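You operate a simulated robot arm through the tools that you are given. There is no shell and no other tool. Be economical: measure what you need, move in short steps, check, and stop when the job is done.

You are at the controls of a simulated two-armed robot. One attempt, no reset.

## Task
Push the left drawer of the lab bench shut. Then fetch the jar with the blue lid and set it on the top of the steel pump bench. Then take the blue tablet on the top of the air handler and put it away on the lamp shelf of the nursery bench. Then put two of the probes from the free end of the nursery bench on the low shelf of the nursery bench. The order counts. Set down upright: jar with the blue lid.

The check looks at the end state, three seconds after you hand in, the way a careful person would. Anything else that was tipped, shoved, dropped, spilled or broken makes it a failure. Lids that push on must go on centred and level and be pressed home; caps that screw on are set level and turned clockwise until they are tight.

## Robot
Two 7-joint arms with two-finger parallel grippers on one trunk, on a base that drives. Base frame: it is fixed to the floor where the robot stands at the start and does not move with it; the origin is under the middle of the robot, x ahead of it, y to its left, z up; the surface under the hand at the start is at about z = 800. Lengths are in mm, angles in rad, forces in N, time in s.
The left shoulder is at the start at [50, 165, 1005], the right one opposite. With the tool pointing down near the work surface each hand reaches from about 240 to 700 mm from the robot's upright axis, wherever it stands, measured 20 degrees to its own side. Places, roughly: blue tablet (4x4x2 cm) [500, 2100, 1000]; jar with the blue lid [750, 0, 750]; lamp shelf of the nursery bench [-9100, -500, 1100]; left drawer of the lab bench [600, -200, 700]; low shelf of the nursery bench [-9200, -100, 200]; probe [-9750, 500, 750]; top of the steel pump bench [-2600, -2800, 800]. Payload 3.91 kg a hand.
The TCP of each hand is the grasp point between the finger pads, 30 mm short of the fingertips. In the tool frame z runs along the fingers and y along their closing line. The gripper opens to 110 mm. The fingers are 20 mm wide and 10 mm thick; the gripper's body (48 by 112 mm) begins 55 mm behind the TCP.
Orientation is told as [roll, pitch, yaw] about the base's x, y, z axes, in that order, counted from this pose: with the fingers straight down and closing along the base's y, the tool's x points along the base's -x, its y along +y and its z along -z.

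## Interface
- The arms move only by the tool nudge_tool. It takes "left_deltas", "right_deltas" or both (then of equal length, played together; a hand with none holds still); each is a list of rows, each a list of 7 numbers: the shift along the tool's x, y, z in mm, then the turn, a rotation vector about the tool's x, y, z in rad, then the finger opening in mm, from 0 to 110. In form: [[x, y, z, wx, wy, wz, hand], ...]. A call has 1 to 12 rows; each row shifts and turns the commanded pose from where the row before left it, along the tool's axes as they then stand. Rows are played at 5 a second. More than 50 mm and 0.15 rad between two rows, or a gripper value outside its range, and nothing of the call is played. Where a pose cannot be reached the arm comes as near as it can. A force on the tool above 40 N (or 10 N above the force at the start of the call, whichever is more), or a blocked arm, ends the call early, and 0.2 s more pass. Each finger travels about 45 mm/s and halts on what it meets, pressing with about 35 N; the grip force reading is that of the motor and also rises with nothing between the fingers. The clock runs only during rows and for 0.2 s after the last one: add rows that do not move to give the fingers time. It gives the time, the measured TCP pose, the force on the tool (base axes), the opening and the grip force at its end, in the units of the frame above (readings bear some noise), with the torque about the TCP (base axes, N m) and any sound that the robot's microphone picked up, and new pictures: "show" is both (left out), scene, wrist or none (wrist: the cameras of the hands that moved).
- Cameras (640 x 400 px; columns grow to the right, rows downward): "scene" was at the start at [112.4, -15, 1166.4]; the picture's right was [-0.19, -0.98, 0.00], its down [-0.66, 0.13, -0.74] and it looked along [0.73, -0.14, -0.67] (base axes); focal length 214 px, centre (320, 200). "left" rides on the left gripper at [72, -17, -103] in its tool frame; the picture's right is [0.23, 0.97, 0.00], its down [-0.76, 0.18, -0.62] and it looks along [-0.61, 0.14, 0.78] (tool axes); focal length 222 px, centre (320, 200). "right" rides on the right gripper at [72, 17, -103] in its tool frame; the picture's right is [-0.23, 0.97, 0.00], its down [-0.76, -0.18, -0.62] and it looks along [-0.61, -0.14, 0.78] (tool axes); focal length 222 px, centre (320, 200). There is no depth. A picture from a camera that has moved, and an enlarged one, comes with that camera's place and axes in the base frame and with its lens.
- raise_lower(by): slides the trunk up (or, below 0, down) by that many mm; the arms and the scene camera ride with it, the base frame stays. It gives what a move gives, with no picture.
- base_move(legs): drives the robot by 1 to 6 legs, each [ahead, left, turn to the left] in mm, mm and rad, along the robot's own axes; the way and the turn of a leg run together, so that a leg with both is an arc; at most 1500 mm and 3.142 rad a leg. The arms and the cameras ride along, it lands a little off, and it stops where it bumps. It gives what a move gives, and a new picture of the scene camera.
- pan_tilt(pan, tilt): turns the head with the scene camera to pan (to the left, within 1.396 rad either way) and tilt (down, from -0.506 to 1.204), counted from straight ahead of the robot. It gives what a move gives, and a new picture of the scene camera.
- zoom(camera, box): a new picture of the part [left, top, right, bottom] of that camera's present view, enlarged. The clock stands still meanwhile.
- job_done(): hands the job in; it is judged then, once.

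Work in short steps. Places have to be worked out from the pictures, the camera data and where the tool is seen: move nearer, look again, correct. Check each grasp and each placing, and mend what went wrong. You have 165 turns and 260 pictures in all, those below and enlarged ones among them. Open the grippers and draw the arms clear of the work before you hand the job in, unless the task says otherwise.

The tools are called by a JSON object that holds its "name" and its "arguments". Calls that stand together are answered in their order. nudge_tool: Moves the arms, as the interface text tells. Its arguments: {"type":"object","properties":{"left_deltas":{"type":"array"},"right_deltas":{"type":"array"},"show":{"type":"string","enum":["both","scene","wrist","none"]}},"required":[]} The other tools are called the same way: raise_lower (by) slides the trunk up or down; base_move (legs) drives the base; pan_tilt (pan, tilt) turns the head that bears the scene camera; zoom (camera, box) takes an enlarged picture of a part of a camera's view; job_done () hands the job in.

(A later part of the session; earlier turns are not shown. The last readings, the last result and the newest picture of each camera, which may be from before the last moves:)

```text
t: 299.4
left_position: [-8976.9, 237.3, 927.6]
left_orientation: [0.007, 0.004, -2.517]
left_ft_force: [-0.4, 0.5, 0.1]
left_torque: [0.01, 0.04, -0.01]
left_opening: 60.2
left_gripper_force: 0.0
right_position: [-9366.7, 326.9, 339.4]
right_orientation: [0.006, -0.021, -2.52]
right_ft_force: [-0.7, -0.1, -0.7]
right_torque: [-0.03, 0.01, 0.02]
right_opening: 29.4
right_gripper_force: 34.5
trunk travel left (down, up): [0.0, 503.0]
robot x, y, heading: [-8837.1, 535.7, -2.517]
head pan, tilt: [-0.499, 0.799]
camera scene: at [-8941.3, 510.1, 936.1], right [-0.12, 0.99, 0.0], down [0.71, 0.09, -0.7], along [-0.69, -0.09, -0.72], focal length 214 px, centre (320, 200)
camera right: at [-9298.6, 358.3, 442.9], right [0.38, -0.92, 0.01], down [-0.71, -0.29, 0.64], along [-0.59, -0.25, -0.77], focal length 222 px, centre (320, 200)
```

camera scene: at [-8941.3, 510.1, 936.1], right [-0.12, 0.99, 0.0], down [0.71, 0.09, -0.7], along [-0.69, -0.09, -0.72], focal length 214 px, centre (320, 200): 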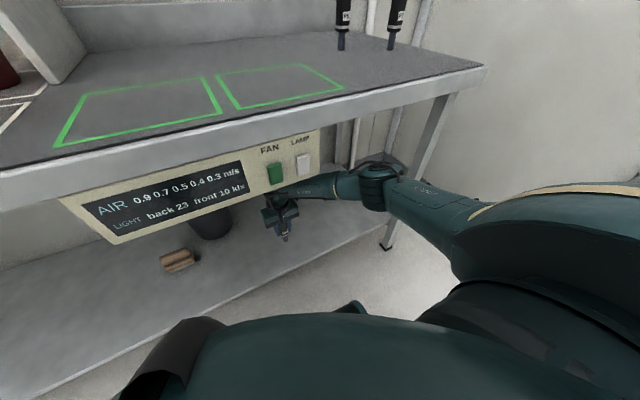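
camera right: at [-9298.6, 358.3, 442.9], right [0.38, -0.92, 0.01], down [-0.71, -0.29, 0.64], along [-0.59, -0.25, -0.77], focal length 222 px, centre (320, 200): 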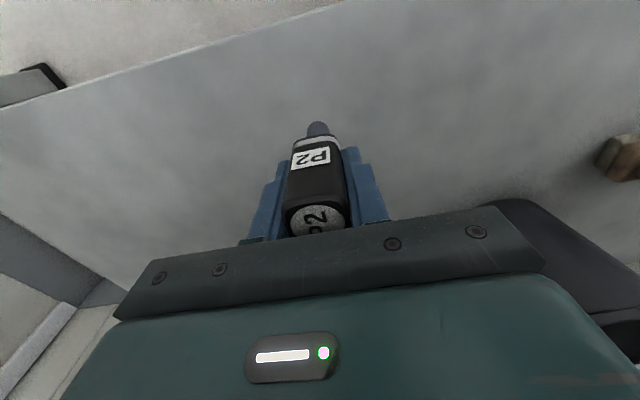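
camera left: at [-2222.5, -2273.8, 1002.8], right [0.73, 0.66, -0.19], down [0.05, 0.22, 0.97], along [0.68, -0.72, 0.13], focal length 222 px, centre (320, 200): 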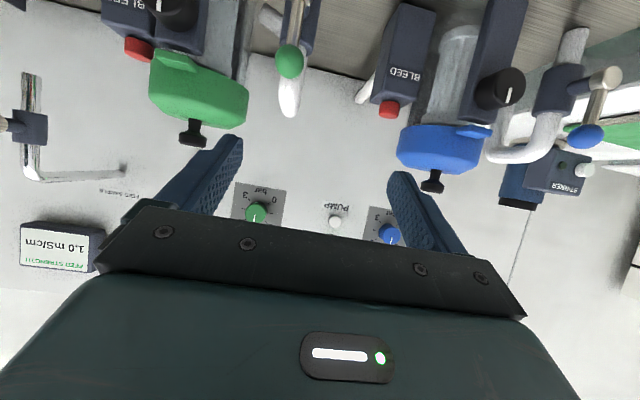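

The probe is above the low shelf, about 100 mm inside its edge. I lower toward contact.

{"name": "nudge_tool", "arguments": {"right_deltas": [[0, 0, 15, 0, 0, 0, 10], [0, 0, 12, 0, 0, 0, 10], [0, 0, 0, 0, 0, 0, 10]], "show": "wrist"}}

{"name": "nudge_tool", "arguments": {"right_deltas": [[0, 0, 4, 0, 0, 0, 10], [0, 0, 0, 0, 0, 0, 10], [0, 0, 4, 0, 0, 0, 10], [0, 0, 0, 0, 0, 0, 10]], "show": "none"}}

{"name": "nudge_tool", "arguments": {"right_deltas": [[0, 0, 4, 0, 0, 0, 10], [0, 0, 0, 0, 0, 0, 10]], "show": "wrist"}}

```text
t: 300.2
left_position: [-8976.6, 237.2, 928.2]
left_orientation: [0.008, 0.005, -2.517]
left_ft_force: [-0.1, -0.2, -0.8]
left_torque: [0.02, 0.0, 0.03]
left_opening: 60.0
left_gripper_force: 0.1
right_position: [-9369.2, 325.6, 315.1]
right_orientation: [0.003, -0.021, -2.518]
right_ft_force: [-0.4, 0.8, -0.7]
right_torque: [0.03, -0.04, -0.01]
right_opening: 29.5
right_gripper_force: 34.9
trunk travel left (down, up): [0.0, 503.0]
robot x, y, heading: [-8838.2, 536.2, -2.518]
head pan, tilt: [-0.499, 0.799]
camera right: at [-9299.1, 357.3, 417.5], right [0.38, -0.92, 0.01], down [-0.71, -0.29, 0.64], along [-0.59, -0.25, -0.77], focal length 222 px, centre (320, 200)
```

right: 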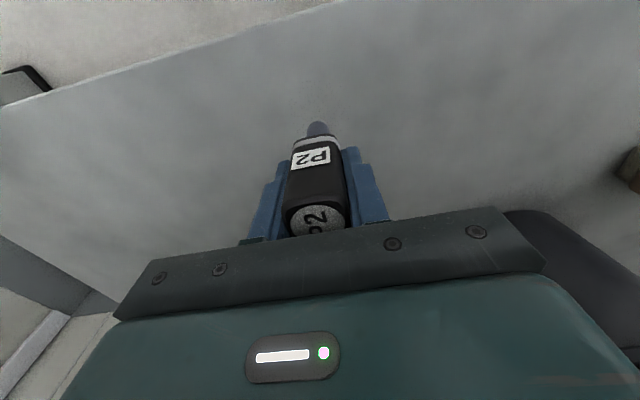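

```text
t: 301.2
left_position: [-8977.6, 237.5, 928.8]
left_orientation: [0.008, 0.003, -2.517]
left_ft_force: [0.2, -0.1, 0.8]
left_torque: [0.01, -0.02, 0.03]
left_opening: 60.1
left_gripper_force: 0.0
right_position: [-9367.5, 324.8, 307.5]
right_orientation: [0.002, -0.02, -2.519]
right_ft_force: [0.2, -0.5, -0.5]
right_torque: [0.02, 0.01, 0.0]
right_opening: 29.6
right_gripper_force: 35.0
trunk travel left (down, up): [0.0, 503.0]
robot x, y, heading: [-8840.8, 536.0, -2.512]
head pan, tilt: [-0.499, 0.799]
```

```text
t: 301.8
left_position: [-8978.5, 236.2, 929.0]
left_orientation: [0.009, 0.003, -2.517]
left_ft_force: [-0.9, -0.6, -0.2]
left_torque: [0.0, -0.01, -0.04]
left_opening: 60.2
left_gripper_force: 0.0
right_position: [-9368.5, 326.0, 301.3]
right_orientation: [0.003, -0.018, -2.518]
right_ft_force: [-0.5, 0.3, -1.2]
right_torque: [0.02, -0.01, 0.02]
right_opening: 29.5
right_gripper_force: 34.7
trunk travel left (down, up): [0.0, 503.0]
robot x, y, heading: [-8840.1, 537.2, -2.516]
head pan, tilt: [-0.499, 0.799]
camera right: at [-9299.2, 355.8, 404.9], right [0.38, -0.92, 0.01], down [-0.71, -0.29, 0.64], along [-0.59, -0.25, -0.77], focal length 222 px, centre (320, 200)
```

right: 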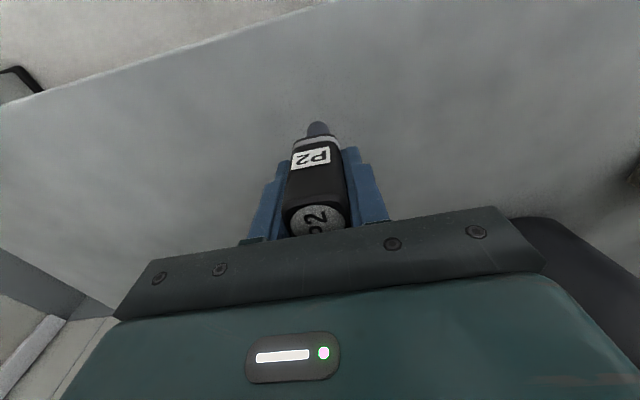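

No contact yet; I keep lowering stepwise.

{"name": "nudge_tool", "arguments": {"right_deltas": [[0, 0, 4, 0, 0, 0, 10], [0, 0, 0, 0, 0, 0, 10]], "show": "none"}}

{"name": "nudge_tool", "arguments": {"right_deltas": [[0, 0, 4, 0, 0, 0, 10], [0, 0, 0, 0, 0, 0, 10]], "show": "none"}}

{"name": "nudge_tool", "arguments": {"right_deltas": [[0, 0, 4, 0, 0, 0, 10], [0, 0, 0, 0, 0, 0, 10]], "show": "wrist"}}

```text
t: 302.4
left_position: [-8976.9, 238.5, 928.5]
left_orientation: [0.01, 0.003, -2.518]
left_ft_force: [-0.4, 0.0, 0.3]
left_torque: [-0.03, -0.03, -0.02]
left_opening: 59.9
left_gripper_force: 0.1
right_position: [-9369.2, 324.4, 297.2]
right_orientation: [0.005, -0.02, -2.518]
right_ft_force: [-0.2, -0.4, -0.7]
right_torque: [0.0, 0.0, -0.01]
right_opening: 29.5
right_gripper_force: 34.7
trunk travel left (down, up): [0.0, 503.0]
robot x, y, heading: [-8839.9, 539.4, -2.519]
head pan, tilt: [-0.499, 0.799]
```

```text
t: 303.0
left_position: [-8976.7, 237.1, 929.0]
left_orientation: [0.008, 0.004, -2.517]
left_ft_force: [-0.4, 0.6, 0.6]
left_torque: [0.03, 0.0, 0.0]
left_opening: 60.1
left_gripper_force: 0.1
right_position: [-9369.2, 325.6, 294.6]
right_orientation: [0.005, -0.02, -2.519]
right_ft_force: [0.0, 0.1, -1.8]
right_torque: [-0.02, 0.02, 0.02]
right_opening: 29.6
right_gripper_force: 34.7
trunk travel left (down, up): [0.0, 503.0]
robot x, y, heading: [-8840.0, 534.8, -2.516]
head pan, tilt: [-0.499, 0.799]
```

```text
t: 303.6
left_position: [-8976.5, 237.4, 928.4]
left_orientation: [0.011, 0.001, -2.517]
left_ft_force: [0.6, 0.7, -0.2]
left_torque: [0.0, 0.01, -0.01]
left_opening: 60.0
left_gripper_force: 0.2
right_position: [-9369.6, 325.5, 291.3]
right_orientation: [0.006, -0.02, -2.518]
right_ft_force: [0.7, -0.4, 0.8]
right_torque: [0.03, 0.0, 0.02]
right_opening: 29.5
right_gripper_force: 34.9
trunk travel left (down, up): [0.0, 503.0]
robot x, y, heading: [-8835.5, 536.6, -2.515]
head pan, tilt: [-0.499, 0.799]
camera right: at [-9300.6, 356.0, 393.3], right [0.38, -0.92, 0.01], down [-0.71, -0.29, 0.64], along [-0.59, -0.25, -0.77], focal length 222 px, centre (320, 200)
```

right: 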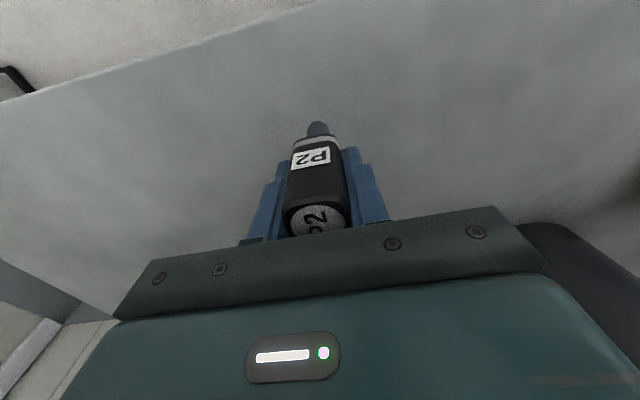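

Continue lowering.

{"name": "nudge_tool", "arguments": {"right_deltas": [[0, 0, 4, 0, 0, 0, 10], [0, 0, 0, 0, 0, 0, 10]], "show": "none"}}

{"name": "nudge_tool", "arguments": {"right_deltas": [[0, 0, 4, 0, 0, 0, 10], [0, 0, 0, 0, 0, 0, 10]], "show": "none"}}

{"name": "nudge_tool", "arguments": {"right_deltas": [[0, 0, 4, 0, 0, 0, 10], [0, 0, 0, 0, 0, 0, 10]], "show": "none"}}

{"name": "nudge_tool", "arguments": {"right_deltas": [[0, 0, 4, 0, 0, 0, 10], [0, 0, 0, 0, 0, 0, 10]], "show": "wrist"}}

```text
t: 304.2
left_position: [-8977.6, 237.5, 928.8]
left_orientation: [0.009, 0.003, -2.517]
left_ft_force: [-0.2, -0.2, -0.8]
left_torque: [0.01, 0.01, -0.03]
left_opening: 60.0
left_gripper_force: 0.1
right_position: [-9369.9, 324.3, 286.2]
right_orientation: [0.003, -0.019, -2.52]
right_ft_force: [0.4, -0.3, -0.3]
right_torque: [0.01, 0.0, 0.01]
right_opening: 29.6
right_gripper_force: 34.8
trunk travel left (down, up): [0.0, 503.0]
robot x, y, heading: [-8837.1, 535.4, -2.52]
head pan, tilt: [-0.499, 0.799]
```

```text
t: 304.8
left_position: [-8976.3, 237.5, 929.5]
left_orientation: [0.009, 0.003, -2.516]
left_ft_force: [0.4, -0.1, 0.3]
left_torque: [-0.02, 0.04, -0.02]
left_opening: 59.9
left_gripper_force: 0.0
right_position: [-9368.7, 324.6, 282.2]
right_orientation: [0.004, -0.018, -2.519]
right_ft_force: [-0.4, -0.7, -1.3]
right_torque: [-0.02, 0.03, -0.03]
right_opening: 29.5
right_gripper_force: 34.5
trunk travel left (down, up): [0.0, 503.0]
robot x, y, heading: [-8836.9, 533.2, -2.519]
head pan, tilt: [-0.499, 0.799]
```

```text
t: 305.4
left_position: [-8976.9, 237.9, 928.3]
left_orientation: [0.01, 0.004, -2.516]
left_ft_force: [0.3, 0.3, -0.4]
left_torque: [-0.02, 0.02, -0.02]
left_opening: 59.9
left_gripper_force: 0.1
right_position: [-9368.9, 325.2, 278.2]
right_orientation: [0.004, -0.02, -2.518]
right_ft_force: [-0.9, -0.5, -0.7]
right_torque: [0.01, 0.0, -0.04]
right_opening: 29.5
right_gripper_force: 34.9
trunk travel left (down, up): [0.0, 503.0]
robot x, y, heading: [-8841.4, 538.0, -2.516]
head pan, tilt: [-0.499, 0.799]
```

```text
t: 306.0
left_position: [-8977.3, 236.3, 930.0]
left_orientation: [0.01, 0.004, -2.518]
left_ft_force: [-1.0, 0.5, 0.3]
left_torque: [-0.01, 0.01, -0.01]
left_opening: 60.0
left_gripper_force: 0.2
right_position: [-9368.9, 325.8, 275.4]
right_orientation: [0.004, -0.019, -2.52]
right_ft_force: [0.1, -0.1, -0.5]
right_torque: [0.0, -0.01, 0.0]
right_opening: 29.5
right_gripper_force: 34.5
trunk travel left (down, up): [0.0, 503.0]
robot x, y, heading: [-8837.6, 537.2, -2.517]
head pan, tilt: [-0.499, 0.799]
camera right: at [-9299.5, 355.3, 377.2], right [0.38, -0.92, 0.01], down [-0.71, -0.29, 0.64], along [-0.59, -0.25, -0.77], focal length 222 px, centre (320, 200)
```

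right: 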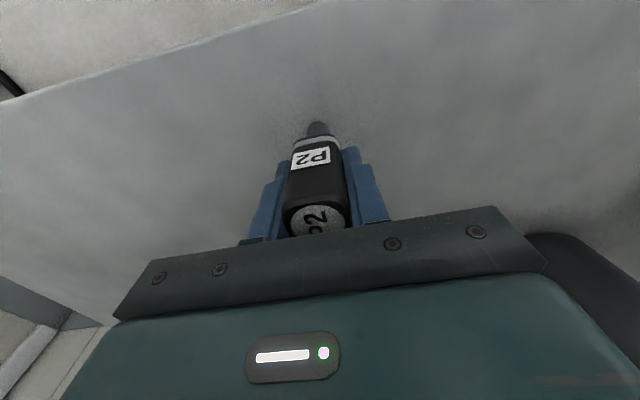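

A contact shadow begins to show at the tip, so the shelf is near. I lower in 3 mm steps.

{"name": "nudge_tool", "arguments": {"right_deltas": [[0, 0, 3, 0, 0, 0, 10], [0, 0, 0, 0, 0, 0, 10]], "show": "none"}}

{"name": "nudge_tool", "arguments": {"right_deltas": [[0, 0, 3, 0, 0, 0, 10], [0, 0, 0, 0, 0, 0, 10]], "show": "none"}}

{"name": "nudge_tool", "arguments": {"right_deltas": [[0, 0, 3, 0, 0, 0, 10], [0, 0, 0, 0, 0, 0, 10]], "show": "none"}}

{"name": "nudge_tool", "arguments": {"right_deltas": [[0, 0, 3, 0, 0, 0, 10], [0, 0, 0, 0, 0, 0, 10]], "show": "wrist"}}

```text
t: 306.6
left_position: [-8977.5, 236.3, 929.3]
left_orientation: [0.009, 0.002, -2.517]
left_ft_force: [0.2, -0.2, -0.3]
left_torque: [0.01, 0.02, 0.01]
left_opening: 60.1
left_gripper_force: 0.0
right_position: [-9368.4, 324.2, 271.9]
right_orientation: [0.005, -0.022, -2.52]
right_ft_force: [2.3, 0.2, 6.4]
right_torque: [0.08, -0.14, 0.02]
right_opening: 29.6
right_gripper_force: 34.9
trunk travel left (down, up): [0.0, 503.0]
robot x, y, heading: [-8835.8, 542.6, -2.52]
head pan, tilt: [-0.499, 0.799]
```

```text
t: 307.2
left_position: [-8975.8, 238.0, 930.2]
left_orientation: [0.009, 0.001, -2.518]
left_ft_force: [0.1, -0.5, 0.7]
left_torque: [0.01, -0.01, -0.01]
left_opening: 59.9
left_gripper_force: 0.0
right_position: [-9370.7, 324.6, 271.8]
right_orientation: [0.005, -0.024, -2.518]
right_ft_force: [3.9, 3.8, 24.0]
right_torque: [0.36, -0.36, 0.01]
right_opening: 29.5
right_gripper_force: 34.9
trunk travel left (down, up): [0.0, 503.0]
robot x, y, heading: [-8839.3, 538.4, -2.515]
head pan, tilt: [-0.499, 0.799]
```

```text
t: 307.8
left_position: [-8976.3, 238.1, 929.8]
left_orientation: [0.007, 0.0, -2.516]
left_ft_force: [-0.4, 0.2, 0.5]
left_torque: [0.01, 0.02, 0.02]
left_opening: 60.0
left_gripper_force: 0.1
right_position: [-9372.0, 323.2, 269.5]
right_orientation: [0.006, -0.027, -2.519]
right_ft_force: [-0.9, 0.1, 26.9]
right_torque: [0.05, 0.0, -0.04]
right_opening: 29.5
right_gripper_force: 34.9
trunk travel left (down, up): [0.0, 503.0]
robot x, y, heading: [-8837.7, 537.7, -2.516]
head pan, tilt: [-0.499, 0.799]
```

```text
t: 308.4
left_position: [-8976.8, 239.0, 929.4]
left_orientation: [0.008, 0.0, -2.515]
left_ft_force: [0.5, -0.9, 0.4]
left_torque: [0.03, 0.0, 0.0]
left_opening: 60.0
left_gripper_force: 0.2
right_position: [-9371.4, 322.9, 265.8]
right_orientation: [0.004, -0.024, -2.519]
right_ft_force: [-0.3, 0.2, 26.8]
right_torque: [0.03, -0.02, 0.02]
right_opening: 29.1
right_gripper_force: 34.7
trunk travel left (down, up): [0.0, 503.0]
robot x, y, heading: [-8842.7, 536.0, -2.515]
head pan, tilt: [-0.499, 0.799]
camera right: at [-9301.6, 354.5, 368.1], right [0.38, -0.92, 0.01], down [-0.71, -0.29, 0.64], along [-0.59, -0.25, -0.77], focal length 222 px, centre (320, 200)
```

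right: 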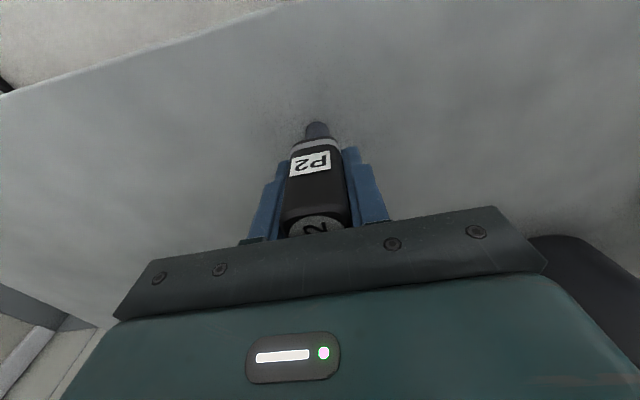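

Contact at TCP z≈272. I ease up, open and rise straight off the probe.

{"name": "nudge_tool", "arguments": {"right_deltas": [[0, 0, -3, 0, 0, 0, 10], [0, 0, 0, 0, 0, 0, 10], [0, 0, 0, 0, 0, 0, 38], [0, 0, 0, 0, 0, 0, 55], [0, 0, 0, 0, 0, 0, 70], [0, 0, -15, 0, 0, 0, 70], [0, 0, -25, 0, 0, 0, 70], [0, 0, -30, 0, 0, 0, 70], [0, 0, 0, 0, 0, 0, 70]], "show": "wrist"}}

```text
t: 310.4
left_position: [-8977.4, 237.5, 929.4]
left_orientation: [0.01, 0.002, -2.517]
left_ft_force: [-0.2, -0.3, 0.3]
left_torque: [0.03, -0.02, 0.01]
left_opening: 59.9
left_gripper_force: 0.1
right_position: [-9370.0, 327.4, 333.4]
right_orientation: [0.004, -0.019, -2.518]
right_ft_force: [1.0, -0.5, -0.1]
right_torque: [-0.02, 0.01, -0.01]
right_opening: 69.7
right_gripper_force: 0.0
trunk travel left (down, up): [0.0, 503.0]
robot x, y, heading: [-8839.3, 535.4, -2.516]
head pan, tilt: [-0.499, 0.799]
camera right: at [-9300.0, 357.5, 436.9], right [0.38, -0.92, 0.01], down [-0.71, -0.29, 0.64], along [-0.59, -0.25, -0.77], focal length 222 px, centre (320, 200)
```

right: 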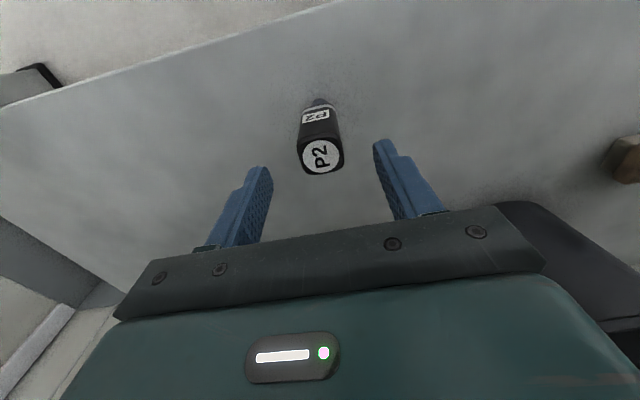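

P2 stands upright on the low shelf. I rise a bit more, draw the hand out and back off.

{"name": "nudge_tool", "arguments": {"right_deltas": [[0, 0, -30, 0, 0, 0, 70], [40, 0, 0, 0, 0, 0, 70], [40, 0, 0, 0, 0, 0, 70], [40, 0, 0, 0, 0, 0, 70]], "show": "none"}}

{"name": "base_move", "arguments": {"legs": [[-250, 0, 0]]}}

{"name": "nudge_tool", "arguments": {"right_deltas": [[0, 0, -48, 0, 0, 0, 90], [0, 0, -48, 0, 0, 0, 90], [0, 0, -48, 0, 0, 0, 90], [0, 0, -48, 0, 0, 0, 90], [0, 0, -48, 0, 0, 0, 90], [0, 0, -48, 0, 0, 0, 90], [0, 0, -48, 0, 0, 0, 90], [0, 0, -48, 0, 0, 0, 90]], "show": "none"}}

{"name": "raise_lower", "arguments": {"by": 250}}

{"name": "base_move", "arguments": {"legs": [[0, -390, 0]]}}

```text
t: 311.4
left_position: [-8977.8, 236.7, 928.7]
left_orientation: [0.008, 0.003, -2.517]
left_ft_force: [0.4, 0.5, -0.4]
left_torque: [0.0, 0.03, 0.0]
left_opening: 59.9
left_gripper_force: 0.1
right_position: [-9271.5, 399.7, 360.9]
right_orientation: [0.003, -0.022, -2.519]
right_ft_force: [-0.5, 0.2, 0.2]
right_torque: [0.03, -0.03, 0.0]
right_opening: 69.8
right_gripper_force: 0.1
trunk travel left (down, up): [0.0, 503.0]
robot x, y, heading: [-8837.2, 536.1, -2.517]
head pan, tilt: [-0.499, 0.799]
```

```text
t: 313.2
left_position: [-8778.2, 381.3, 929.1]
left_orientation: [0.009, 0.005, -2.52]
left_ft_force: [0.3, 0.4, 0.1]
left_torque: [-0.04, 0.03, -0.02]
left_opening: 60.0
left_gripper_force: 0.2
right_position: [-9070.4, 546.0, 360.3]
right_orientation: [0.004, -0.02, -2.521]
right_ft_force: [0.6, 0.1, 1.0]
right_torque: [-0.02, 0.0, 0.0]
right_opening: 69.6
right_gripper_force: 0.0
trunk travel left (down, up): [0.0, 503.0]
robot x, y, heading: [-8634.9, 683.3, -2.52]
head pan, tilt: [-0.499, 0.799]
camera scene: at [-8740.9, 654.3, 936.1], right [-0.12, 0.99, 0.0], down [0.71, 0.09, -0.7], along [-0.69, -0.09, -0.72], focal length 214 px, centre (320, 200)
```

scene: 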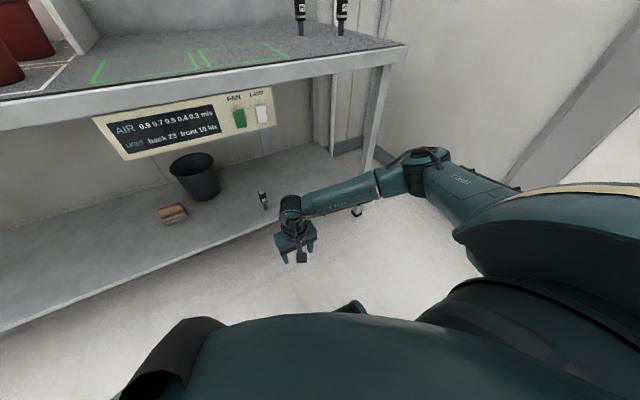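

```text
t: 315.1
left_position: [-8778.8, 380.3, 928.8]
left_orientation: [0.009, 0.001, -2.52]
left_ft_force: [-0.4, -0.8, -0.4]
left_torque: [-0.01, -0.01, -0.01]
left_opening: 60.1
left_gripper_force: 0.0
right_position: [-9065.7, 547.2, 747.7]
right_orientation: [0.002, -0.019, -2.521]
right_ft_force: [0.6, 0.2, 0.0]
right_torque: [0.01, 0.0, 0.02]
right_opening: 90.0
right_gripper_force: 0.1
trunk travel left (down, up): [0.0, 503.0]
robot x, y, heading: [-8641.3, 678.2, -2.518]
head pan, tilt: [-0.499, 0.799]
```

```text
t: 317.6
left_position: [-8777.7, 382.3, 1178.4]
left_orientation: [0.007, 0.004, -2.521]
left_ft_force: [0.9, -0.4, 0.4]
left_torque: [0.01, -0.02, 0.02]
left_opening: 60.1
left_gripper_force: 0.1
right_position: [-9064.3, 547.3, 997.7]
right_orientation: [0.005, -0.02, -2.522]
right_ft_force: [0.0, -0.9, -0.3]
right_torque: [-0.01, 0.02, 0.01]
right_opening: 90.0
right_gripper_force: 0.1
trunk travel left (down, up): [-250.0, 253.0]
robot x, y, heading: [-8640.5, 674.8, -2.522]
head pan, tilt: [-0.499, 0.799]
```

```text
t: 321.6
left_position: [-9002.6, 694.8, 1179.1]
left_orientation: [0.01, 0.003, -2.515]
left_ft_force: [0.2, -0.7, 0.4]
left_torque: [0.0, -0.01, 0.0]
left_opening: 59.9
left_gripper_force: 0.0
right_position: [-9290.6, 859.0, 996.9]
right_orientation: [0.005, -0.021, -2.516]
right_ft_force: [0.2, 0.5, 0.0]
right_torque: [0.01, -0.01, -0.01]
right_opening: 90.0
right_gripper_force: 0.1
trunk travel left (down, up): [-250.0, 253.0]
robot x, y, heading: [-8864.1, 994.9, -2.515]
head pan, tilt: [-0.499, 0.799]
camera scene: at [-8967.4, 968.9, 1186.1], right [-0.13, 0.99, 0.0], down [0.71, 0.09, -0.7], along [-0.69, -0.09, -0.72], focal length 214 px, centre (320, 200)
```

scene: 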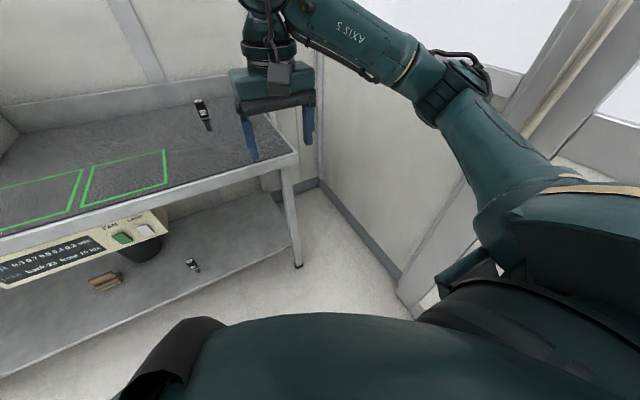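

Clear. I drive forward 250 mm to the probes and look with the wrist camera.

{"name": "base_move", "arguments": {"legs": [[250, 0, 0]]}}

{"name": "nudge_tool", "arguments": {"right_deltas": [[-45, 0, 0, 0, 0, 0, 90], [-45, 0, 0, 0, 0, 0, 90], [0, 0, 0, 0, 0, 0, 90]], "show": "wrist"}}

```text
t: 323.4
left_position: [-9203.7, 553.5, 1177.8]
left_orientation: [0.009, 0.003, -2.522]
left_ft_force: [0.1, 0.1, 0.1]
left_torque: [0.01, -0.02, 0.01]
left_opening: 59.9
left_gripper_force: 0.0
right_position: [-9489.6, 718.1, 996.0]
right_orientation: [0.004, -0.02, -2.522]
right_ft_force: [0.4, 0.3, -0.2]
right_torque: [0.0, -0.03, 0.0]
right_opening: 90.1
right_gripper_force: 0.1
trunk travel left (down, up): [-250.0, 253.0]
robot x, y, heading: [-9065.1, 851.6, -2.523]
head pan, tilt: [-0.499, 0.799]
camera scene: at [-9167.0, 825.8, 1186.0], right [-0.12, 0.99, 0.0], down [0.71, 0.09, -0.7], along [-0.69, -0.08, -0.72], focal length 214 px, centre (320, 200)
```

scene: 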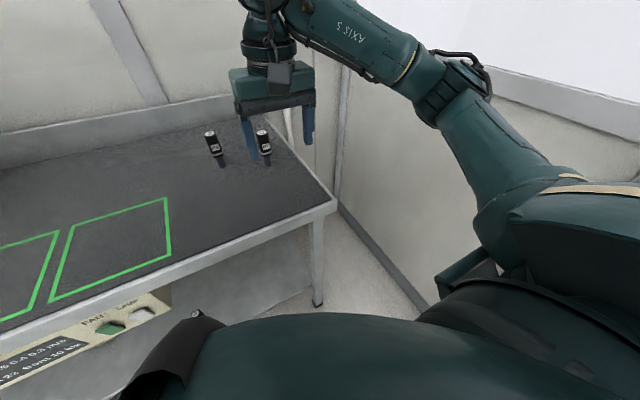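

```text
t: 324.2
left_position: [-9202.4, 553.3, 1178.3]
left_orientation: [0.009, 0.005, -2.52]
left_ft_force: [-0.2, -0.4, -0.3]
left_torque: [-0.01, -0.01, -0.02]
left_opening: 60.1
left_gripper_force: 0.0
right_position: [-9563.8, 665.9, 996.4]
right_orientation: [0.003, -0.02, -2.519]
right_ft_force: [-0.8, 0.3, 0.1]
right_torque: [0.01, 0.02, -0.01]
right_opening: 89.8
right_gripper_force: 0.0
trunk travel left (down, up): [-250.0, 253.0]
robot x, y, heading: [-9061.4, 849.5, -2.518]
head pan, tilt: [-0.499, 0.799]
camera right: at [-9493.3, 697.1, 1099.0], right [0.38, -0.92, 0.01], down [-0.71, -0.29, 0.64], along [-0.59, -0.25, -0.77], focal length 222 px, centre (320, 200)
```

right: 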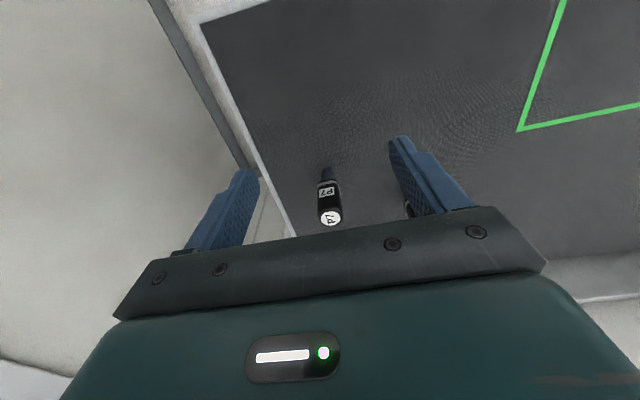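

P7 is at (-9667, 610). I move over it and descend to z≈891.

{"name": "nudge_tool", "arguments": {"right_deltas": [[-38.7, -4.8, 0, 0, 0, 0, 80], [-38.7, -4.8, 0, 0, 0, 0, 80], [-38.7, -4.8, 0, 0, 0, 0, 80], [0, 0, 35, 0, 0, 0, 80], [0, 0, 35, 0, 0, 0, 80], [0, 0, 35, 0, 0, 0, 80], [0, 0, 0, 0, 0, 0, 80]], "show": "wrist"}}

```text
t: 325.8
left_position: [-9202.5, 554.1, 1178.7]
left_orientation: [0.01, 0.003, -2.521]
left_ft_force: [-0.6, -0.2, -0.4]
left_torque: [0.02, 0.0, 0.0]
left_opening: 60.0
left_gripper_force: 0.1
right_position: [-9665.3, 606.7, 895.9]
right_orientation: [0.003, -0.02, -2.52]
right_ft_force: [0.1, -0.6, 0.1]
right_torque: [-0.01, 0.0, -0.04]
right_opening: 80.1
right_gripper_force: 0.1
trunk travel left (down, up): [-250.0, 253.0]
robot x, y, heading: [-9066.6, 852.3, -2.519]
head pan, tilt: [-0.499, 0.799]
camera right: at [-9596.2, 637.6, 1000.4], right [0.38, -0.92, 0.01], down [-0.71, -0.29, 0.64], along [-0.59, -0.25, -0.77], focal length 222 px, centre (320, 200)
```

right: 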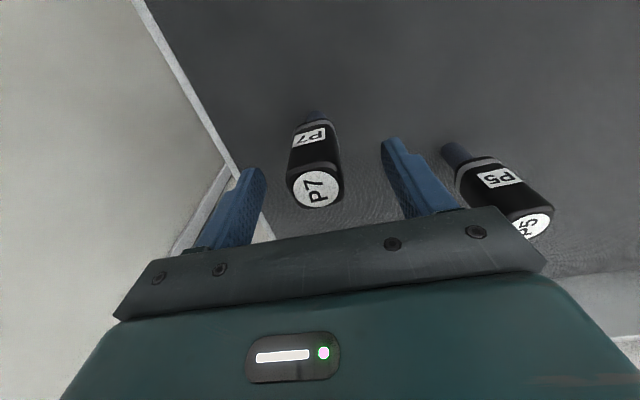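

P7 is centred (3 mm off). I correct, descend 24 mm and close.

{"name": "nudge_tool", "arguments": {"right_deltas": [[0, -3, 12, 0, 0, 0, 80], [0, 0, 14, 0, 0, 0, 80], [0, 0, 0, 0, 0, 0, 55], [0, 0, 0, 0, 0, 0, 35], [0, 0, 0, 0, 0, 0, 10], [0, 0, 0, 0, 0, 0, 10], [0, 0, 0, 0, 0, 0, 10]], "show": "wrist"}}

```text
t: 327.4
left_position: [-9203.9, 554.5, 1177.8]
left_orientation: [0.01, 0.003, -2.521]
left_ft_force: [-0.4, 0.6, -0.3]
left_torque: [0.01, -0.01, 0.0]
left_opening: 59.8
left_gripper_force: 0.1
right_position: [-9667.5, 609.0, 871.7]
right_orientation: [0.003, -0.019, -2.522]
right_ft_force: [0.7, -0.5, -0.7]
right_torque: [-0.03, 0.01, 0.03]
right_opening: 29.5
right_gripper_force: 35.0
trunk travel left (down, up): [-250.0, 253.0]
robot x, y, heading: [-9066.9, 851.7, -2.516]
head pan, tilt: [-0.499, 0.799]
camera right: at [-9599.0, 640.9, 973.9], right [0.38, -0.92, 0.01], down [-0.71, -0.29, 0.64], along [-0.59, -0.25, -0.77], focal length 222 px, centre (320, 200)
```

right: 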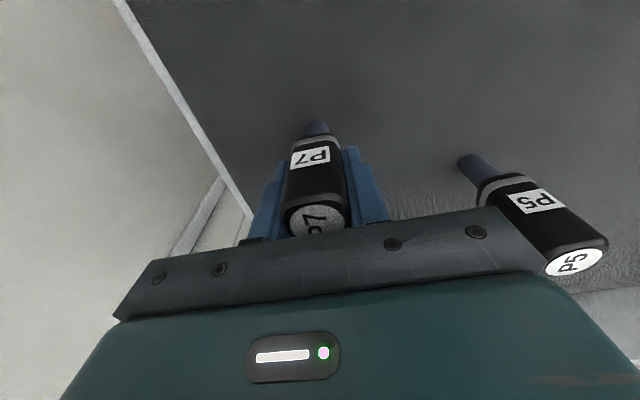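

P7 is gripped. I lift it up and retract it by 200 mm, then back the base off.

{"name": "nudge_tool", "arguments": {"right_deltas": [[0, 0, -20, 0, 0, 0, 10], [0, 0, -45, 0, 0, 0, 10], [0, 0, -45, 0, 0, 0, 10], [0, 0, -25, 0, 0, 0, 10], [40, 0, 0, 0, 0, 0, 10], [40, 0, 0, 0, 0, 0, 10], [40, 0, 0, 0, 0, 0, 10], [40, 0, 0, 0, 0, 0, 10], [40, 0, 0, 0, 0, 0, 10]], "show": "wrist"}}

{"name": "base_move", "arguments": {"legs": [[-250, 0, 0], [0, 480, 0]]}}

{"name": "raise_lower", "arguments": {"by": -250}}

{"name": "nudge_tool", "arguments": {"right_deltas": [[0, 0, 48, 0, 0, 0, 10], [0, 0, 48, 0, 0, 0, 10], [0, 0, 48, 0, 0, 0, 10], [0, 0, 48, 0, 0, 0, 10], [0, 0, 48, 0, 0, 0, 10], [0, 0, 48, 0, 0, 0, 10], [0, 0, 48, 0, 0, 0, 10], [0, 0, 48, 0, 0, 0, 10], [0, 0, 20, 0, 0, 0, 10]], "show": "scene"}}

```text
t: 329.4
left_position: [-9203.5, 553.3, 1177.9]
left_orientation: [0.01, 0.004, -2.521]
left_ft_force: [-0.1, -0.7, -0.9]
left_torque: [0.01, -0.05, 0.04]
left_opening: 60.2
left_gripper_force: 0.0
right_position: [-9502.8, 731.6, 1001.8]
right_orientation: [0.003, -0.021, -2.524]
right_ft_force: [-0.1, -0.2, -1.1]
right_torque: [-0.01, -0.05, 0.03]
right_opening: 29.8
right_gripper_force: 35.0
trunk travel left (down, up): [-250.0, 253.0]
robot x, y, heading: [-9064.4, 853.2, -2.524]
head pan, tilt: [-0.499, 0.799]
camera right: at [-9432.9, 761.8, 1104.5], right [0.38, -0.93, 0.01], down [-0.71, -0.29, 0.64], along [-0.59, -0.25, -0.77], focal length 222 px, centre (320, 200)
```

right: 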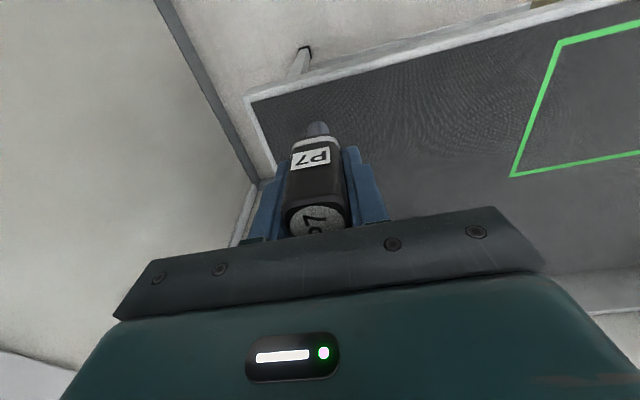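

```text
t: 335.7
left_position: [-8717.7, 297.1, 1179.3]
left_orientation: [0.008, 0.004, -2.537]
left_ft_force: [-0.8, -0.1, 0.7]
left_torque: [0.0, 0.0, 0.02]
left_opening: 59.9
left_gripper_force: 0.0
right_position: [-9014.8, 479.6, 1002.0]
right_orientation: [0.003, -0.021, -2.536]
right_ft_force: [-0.4, -0.5, -0.3]
right_torque: [-0.02, -0.04, -0.03]
right_opening: 29.5
right_gripper_force: 34.8
trunk travel left (down, up): [-250.0, 253.0]
robot x, y, heading: [-8575.0, 598.1, -2.533]
head pan, tilt: [-0.499, 0.799]
camera scene: at [-8677.0, 570.0, 1186.1], right [-0.11, 0.99, 0.0], down [0.71, 0.08, -0.7], along [-0.69, -0.07, -0.72], focal length 214 px, centre (320, 200)
```

scene: 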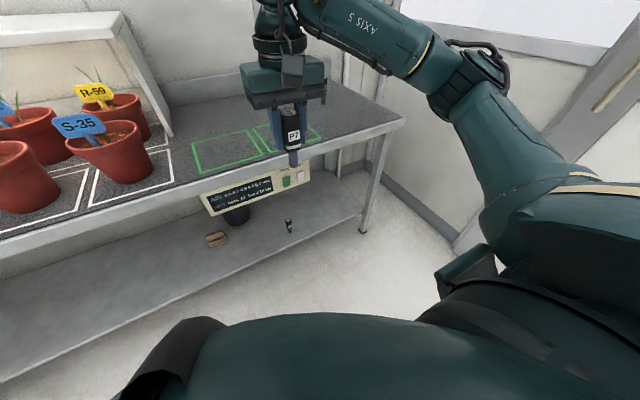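

```text
t: 338.3
left_position: [-8718.8, 299.6, 928.6]
left_orientation: [0.008, 0.002, -2.534]
left_ft_force: [-0.1, 0.6, -0.2]
left_torque: [0.01, -0.03, 0.0]
left_opening: 60.1
left_gripper_force: 0.0
right_position: [-9013.3, 480.3, 751.4]
right_orientation: [0.004, -0.019, -2.537]
right_ft_force: [0.1, -0.3, -0.5]
right_torque: [-0.01, -0.01, -0.02]
right_opening: 29.3
right_gripper_force: 34.9
trunk travel left (down, up): [0.0, 503.0]
robot x, y, heading: [-8568.9, 585.7, -2.535]
head pan, tilt: [-0.499, 0.799]
```

```text
t: 340.3
left_position: [-8719.1, 298.3, 928.6]
left_orientation: [0.009, 0.002, -2.534]
left_ft_force: [-0.2, -0.2, -0.5]
left_torque: [0.01, 0.03, 0.01]
left_opening: 59.9
left_gripper_force: 0.1
right_position: [-9018.3, 476.2, 348.3]
right_orientation: [0.003, -0.02, -2.535]
right_ft_force: [0.2, 0.6, -1.6]
right_torque: [-0.01, -0.01, 0.01]
right_opening: 29.4
right_gripper_force: 35.2
trunk travel left (down, up): [0.0, 503.0]
robot x, y, heading: [-8575.1, 594.9, -2.537]
head pan, tilt: [-0.499, 0.799]
camera scene: at [-8677.1, 570.1, 936.1], right [-0.11, 0.99, 0.0], down [0.71, 0.08, -0.7], along [-0.69, -0.07, -0.72], focal length 214 px, centre (320, 200)
```

scene: 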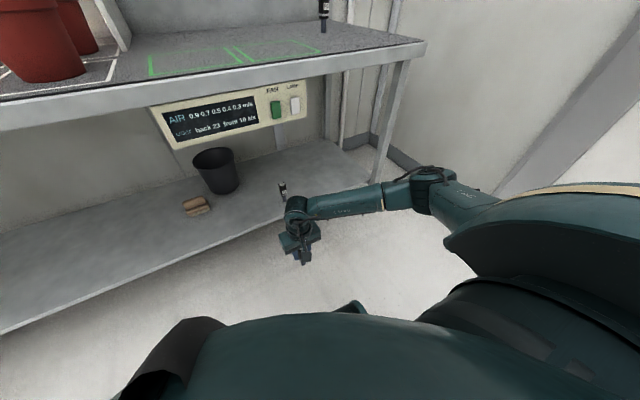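

Now at n≈-5617; P2 is at n≈-5698. I shift the hand 25 mm left, drive in 245 mm and extend 120 mm as before.

{"name": "nudge_tool", "arguments": {"right_deltas": [[0, 25, 0, 0, 0, 0, 10]], "show": "none"}}

{"name": "base_move", "arguments": {"legs": [[245, 0, 0.012]]}}

{"name": "nudge_tool", "arguments": {"right_deltas": [[-30, 0, 0, 0, 0, 0, 10], [-30, 0, 0, 0, 0, 0, 10], [-30, 0, 0, 0, 0, 0, 10], [-25, 0, 0, 0, 0, 0, 10], [0, 0, 0, 0, 0, 0, 10]]}}

```text
t: 340.7
left_position: [-8718.4, 298.1, 927.9]
left_orientation: [0.009, 0.002, -2.536]
left_ft_force: [1.2, 0.5, -0.1]
left_torque: [0.0, 0.0, -0.01]
left_opening: 60.0
left_gripper_force: 0.0
right_position: [-9004.2, 454.0, 347.5]
right_orientation: [0.004, -0.021, -2.535]
right_ft_force: [0.2, 0.8, -1.3]
right_torque: [-0.01, -0.02, 0.02]
right_opening: 29.5
right_gripper_force: 35.0
trunk travel left (down, up): [0.0, 503.0]
robot x, y, heading: [-8572.8, 596.7, -2.539]
head pan, tilt: [-0.499, 0.799]
```

```text
t: 342.5
left_position: [-8919.9, 157.4, 928.6]
left_orientation: [0.009, 0.003, -2.533]
left_ft_force: [0.0, -0.1, -0.9]
left_torque: [-0.01, 0.01, -0.04]
left_opening: 59.8
left_gripper_force: 0.0
right_position: [-9204.7, 312.2, 348.2]
right_orientation: [0.005, -0.022, -2.533]
right_ft_force: [-0.1, -0.2, -0.6]
right_torque: [0.01, -0.01, -0.02]
right_opening: 29.3
right_gripper_force: 34.9
trunk travel left (down, up): [0.0, 503.0]
robot x, y, heading: [-8776.3, 455.1, -2.531]
head pan, tilt: [-0.499, 0.799]
camera scene: at [-8878.8, 429.4, 936.1], right [-0.11, 0.99, 0.0], down [0.71, 0.08, -0.7], along [-0.69, -0.08, -0.72], focal length 214 px, centre (320, 200)
```

scene: 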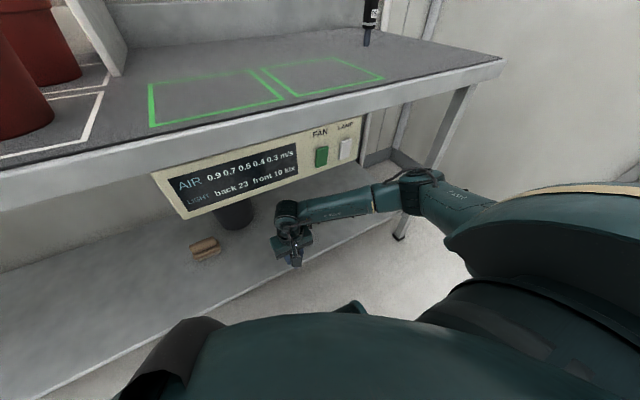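

```text
t: 343.7
left_position: [-8918.0, 157.6, 927.2]
left_orientation: [0.008, 0.002, -2.533]
left_ft_force: [-0.1, -0.6, -0.2]
left_torque: [0.02, -0.02, 0.02]
left_opening: 59.7
left_gripper_force: 0.1
right_position: [-9300.7, 246.5, 347.4]
right_orientation: [0.004, -0.018, -2.532]
right_ft_force: [-0.2, -0.1, -0.8]
right_torque: [-0.01, -0.01, 0.04]
right_opening: 29.6
right_gripper_force: 35.0
trunk travel left (down, up): [0.0, 503.0]
robot x, y, heading: [-8772.6, 454.9, -2.534]
head pan, tilt: [-0.499, 0.799]
camera scene: at [-8878.8, 429.4, 936.1], right [-0.11, 0.99, 0.0], down [0.71, 0.08, -0.7], along [-0.69, -0.08, -0.72], focal length 214 px, centre (320, 200)
camera right: at [-9231.1, 276.2, 450.6], right [0.37, -0.93, 0.01], down [-0.72, -0.28, 0.64], along [-0.59, -0.24, -0.77], focal length 222 px, centre (320, 200)
```

scene: 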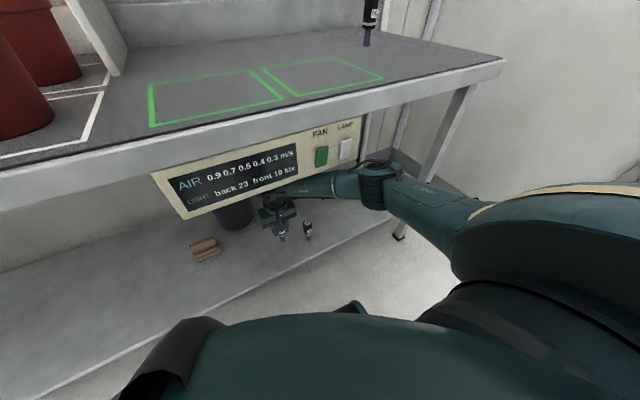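
right: 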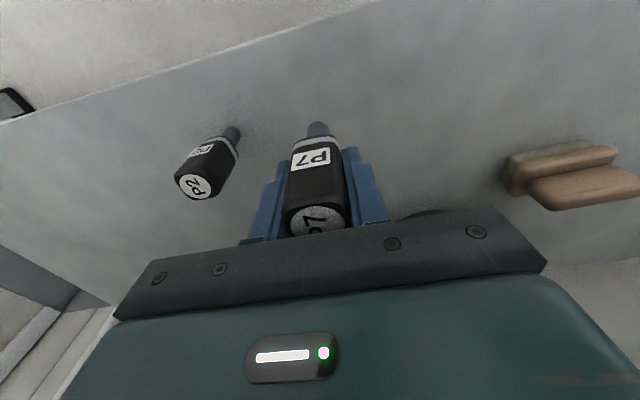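

P2 stands about 100 mm to the right. I lower P7: 64 mm, then creep.

{"name": "nudge_tool", "arguments": {"right_deltas": [[0, 0, 25, 0, 0, 0, 10], [0, 0, 25, 0, 0, 0, 10], [0, 0, 14, 0, 0, 0, 10], [0, 0, 0, 0, 0, 0, 10]], "show": "wrist"}}

{"name": "nudge_tool", "arguments": {"right_deltas": [[0, 0, 4, 0, 0, 0, 10], [0, 0, 0, 0, 0, 0, 10]], "show": "none"}}

{"name": "nudge_tool", "arguments": {"right_deltas": [[0, 0, 4, 0, 0, 0, 10], [0, 0, 0, 0, 0, 0, 10]], "show": "none"}}

{"name": "nudge_tool", "arguments": {"right_deltas": [[0, 0, 3, 0, 0, 0, 10], [0, 0, 0, 0, 0, 0, 10]], "show": "none"}}

```text
t: 344.7
left_position: [-8919.5, 157.7, 928.7]
left_orientation: [0.008, 0.002, -2.532]
left_ft_force: [0.8, -0.6, 0.6]
left_torque: [-0.02, -0.01, 0.02]
left_opening: 60.1
left_gripper_force: 0.1
right_position: [-9299.1, 245.2, 283.4]
right_orientation: [0.003, -0.021, -2.531]
right_ft_force: [0.1, -0.2, -1.0]
right_torque: [-0.02, 0.02, 0.0]
right_opening: 29.4
right_gripper_force: 34.8
trunk travel left (down, up): [0.0, 503.0]
robot x, y, heading: [-8774.6, 454.7, -2.535]
head pan, tilt: [-0.499, 0.799]
camera right: at [-9229.3, 274.0, 386.2], right [0.37, -0.93, 0.01], down [-0.72, -0.28, 0.64], along [-0.59, -0.24, -0.77], focal length 222 px, centre (320, 200)
```

right: 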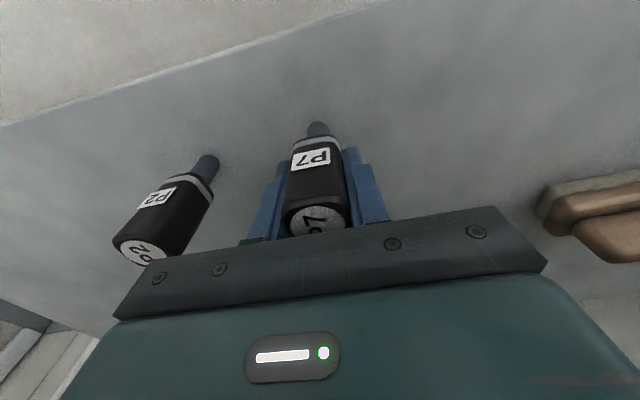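

```text
t: 345.3
left_position: [-8918.1, 158.2, 928.0]
left_orientation: [0.011, 0.003, -2.531]
left_ft_force: [0.3, 0.1, -0.1]
left_torque: [0.02, -0.02, 0.02]
left_opening: 60.2
left_gripper_force: 0.0
right_position: [-9299.2, 245.8, 281.6]
right_orientation: [0.003, -0.02, -2.535]
right_ft_force: [-0.9, 0.2, -0.5]
right_torque: [0.01, -0.01, 0.0]
right_opening: 29.7
right_gripper_force: 34.8
trunk travel left (down, up): [0.0, 503.0]
robot x, y, heading: [-8773.6, 455.1, -2.533]
head pan, tilt: [-0.499, 0.799]
```

```text
t: 345.9
left_position: [-8918.0, 157.2, 928.5]
left_orientation: [0.009, 0.003, -2.533]
left_ft_force: [-0.8, -0.2, 0.2]
left_torque: [-0.01, 0.03, -0.03]
left_opening: 60.0
left_gripper_force: 0.0
right_position: [-9299.9, 245.2, 277.0]
right_orientation: [0.004, -0.019, -2.533]
right_ft_force: [0.5, -0.1, -1.4]
right_torque: [0.0, -0.03, -0.04]
right_opening: 30.0
right_gripper_force: 35.5
trunk travel left (down, up): [0.0, 503.0]
robot x, y, heading: [-8773.9, 452.0, -2.533]
head pan, tilt: [-0.499, 0.799]
```

```text
t: 346.5
left_position: [-8918.9, 157.7, 929.0]
left_orientation: [0.008, 0.004, -2.532]
left_ft_force: [-0.2, 0.1, -0.2]
left_torque: [0.0, 0.02, 0.01]
left_opening: 60.2
left_gripper_force: 0.1
right_position: [-9300.6, 244.9, 274.4]
right_orientation: [0.004, -0.022, -2.533]
right_ft_force: [-0.1, -0.1, -1.3]
right_torque: [0.05, -0.01, 0.01]
right_opening: 29.6
right_gripper_force: 34.9
trunk travel left (down, up): [0.0, 503.0]
robot x, y, heading: [-8778.2, 455.0, -2.533]
head pan, tilt: [-0.499, 0.799]
```

Not yet in contact; two more small steps.

{"name": "nudge_tool", "arguments": {"right_deltas": [[0, 0, 3, 0, 0, 0, 10], [0, 0, 0, 0, 0, 0, 10]], "show": "none"}}

{"name": "nudge_tool", "arguments": {"right_deltas": [[0, 0, 2, 0, 0, 0, 10], [0, 0, 0, 0, 0, 0, 10]], "show": "none"}}

```text
t: 347.1
left_position: [-8918.4, 157.3, 929.4]
left_orientation: [0.01, 0.002, -2.531]
left_ft_force: [0.6, 0.2, -0.2]
left_torque: [0.02, 0.01, -0.01]
left_opening: 60.1
left_gripper_force: 0.0
right_position: [-9300.0, 245.2, 271.8]
right_orientation: [0.005, -0.021, -2.533]
right_ft_force: [0.5, -0.8, -0.6]
right_torque: [0.02, 0.01, 0.0]
right_opening: 29.5
right_gripper_force: 35.4
trunk travel left (down, up): [0.0, 503.0]
robot x, y, heading: [-8774.4, 450.9, -2.531]
head pan, tilt: [-0.499, 0.799]
```

```text
t: 347.7
left_position: [-8919.0, 158.9, 929.4]
left_orientation: [0.005, 0.002, -2.533]
left_ft_force: [-0.5, 0.2, 0.4]
left_torque: [0.01, -0.03, 0.04]
left_opening: 59.8
left_gripper_force: 0.1
right_position: [-9300.5, 244.6, 270.9]
right_orientation: [0.003, -0.019, -2.533]
right_ft_force: [1.7, 3.6, 12.8]
right_torque: [0.34, -0.18, 0.04]
right_opening: 29.6
right_gripper_force: 35.5
trunk travel left (down, up): [0.0, 503.0]
robot x, y, heading: [-8775.9, 452.3, -2.534]
head pan, tilt: [-0.499, 0.799]
```

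Contact (13 N). I ease off 1 mm, open, and rise straight up.

{"name": "nudge_tool", "arguments": {"right_deltas": [[0, 0, -1, 0, 0, 0, 10], [0, 0, 0, 0, 0, 0, 10], [0, 0, 0, 0, 0, 0, 38], [0, 0, 0, 0, 0, 0, 50], [0, 0, 0, 0, 0, 0, 60], [0, 0, -15, 0, 0, 0, 60], [0, 0, -25, 0, 0, 0, 60], [0, 0, -30, 0, 0, 0, 60], [0, 0, -20, 0, 0, 0, 60], [0, 0, 0, 0, 0, 0, 60]], "show": "wrist"}}

```text
t: 349.9
left_position: [-8921.2, 155.6, 926.1]
left_orientation: [0.009, 0.008, -2.531]
left_ft_force: [0.8, 0.5, -0.4]
left_torque: [0.02, 0.0, 0.0]
left_opening: 60.2
left_gripper_force: 0.1
right_position: [-9285.4, 250.2, 345.4]
right_orientation: [0.004, 0.01, -2.518]
right_ft_force: [-0.9, 0.1, -0.5]
right_torque: [-0.03, 0.0, 0.03]
right_opening: 60.1
right_gripper_force: 0.0
trunk travel left (down, up): [0.0, 503.0]
robot x, y, heading: [-8770.0, 451.5, -2.535]
head pan, tilt: [-0.499, 0.799]
camera right: at [-9219.3, 279.2, 449.9], right [0.38, -0.92, 0.0], down [-0.73, -0.3, 0.61], along [-0.57, -0.24, -0.79], focal length 222 px, centre (320, 200)
```

right: 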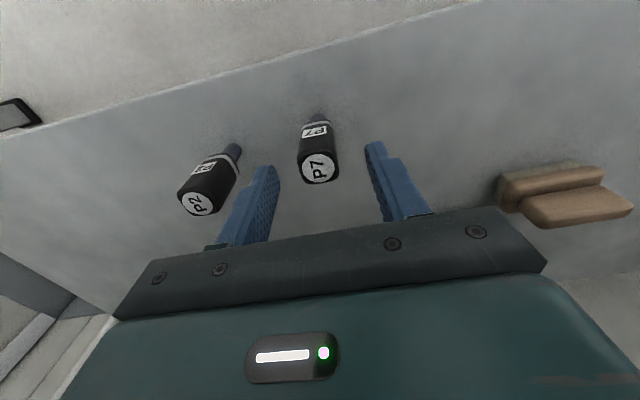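

P7 stands upright, but the hand is slightly off its commanded pose; the arm may be touching the box above. I lower the command by 10 mm and draw straight back, then check.

{"name": "nudge_tool", "arguments": {"right_deltas": [[0, 0, 10, 0, 0, 0, 60], [20, 0, 0, 0, 0, 0, 60], [0, 0, 0, 0, 0, 0, 60]]}}

```text
t: 350.7
left_position: [-8920.5, 157.3, 928.2]
left_orientation: [0.008, 0.005, -2.533]
left_ft_force: [-0.5, -0.1, -0.4]
left_torque: [-0.01, -0.01, -0.03]
left_opening: 59.8
left_gripper_force: 0.2
right_position: [-9282.8, 258.2, 347.9]
right_orientation: [0.006, -0.011, -2.534]
right_ft_force: [-0.2, -0.6, 0.2]
right_torque: [-0.02, -0.04, -0.01]
right_opening: 60.0
right_gripper_force: 0.1
trunk travel left (down, up): [0.0, 503.0]
robot x, y, heading: [-8775.1, 456.6, -2.53]
head pan, tilt: [-0.499, 0.799]
camera scene: at [-8881.1, 428.9, 936.0], right [-0.11, 0.99, 0.0], down [0.71, 0.08, -0.69], along [-0.69, -0.08, -0.72], focal length 214 px, centre (320, 200)
camera right: at [-9213.5, 287.8, 450.7], right [0.37, -0.93, 0.01], down [-0.72, -0.28, 0.63], along [-0.58, -0.24, -0.78], focal length 222 px, centre (320, 200)
```

scene: 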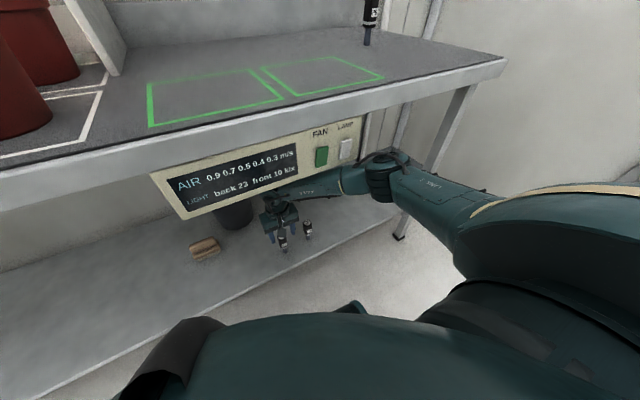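
right: 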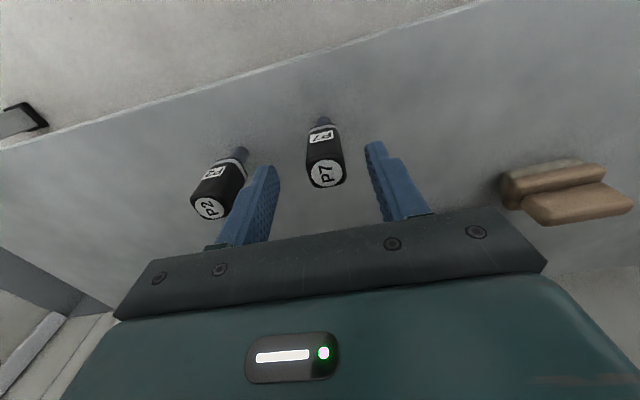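

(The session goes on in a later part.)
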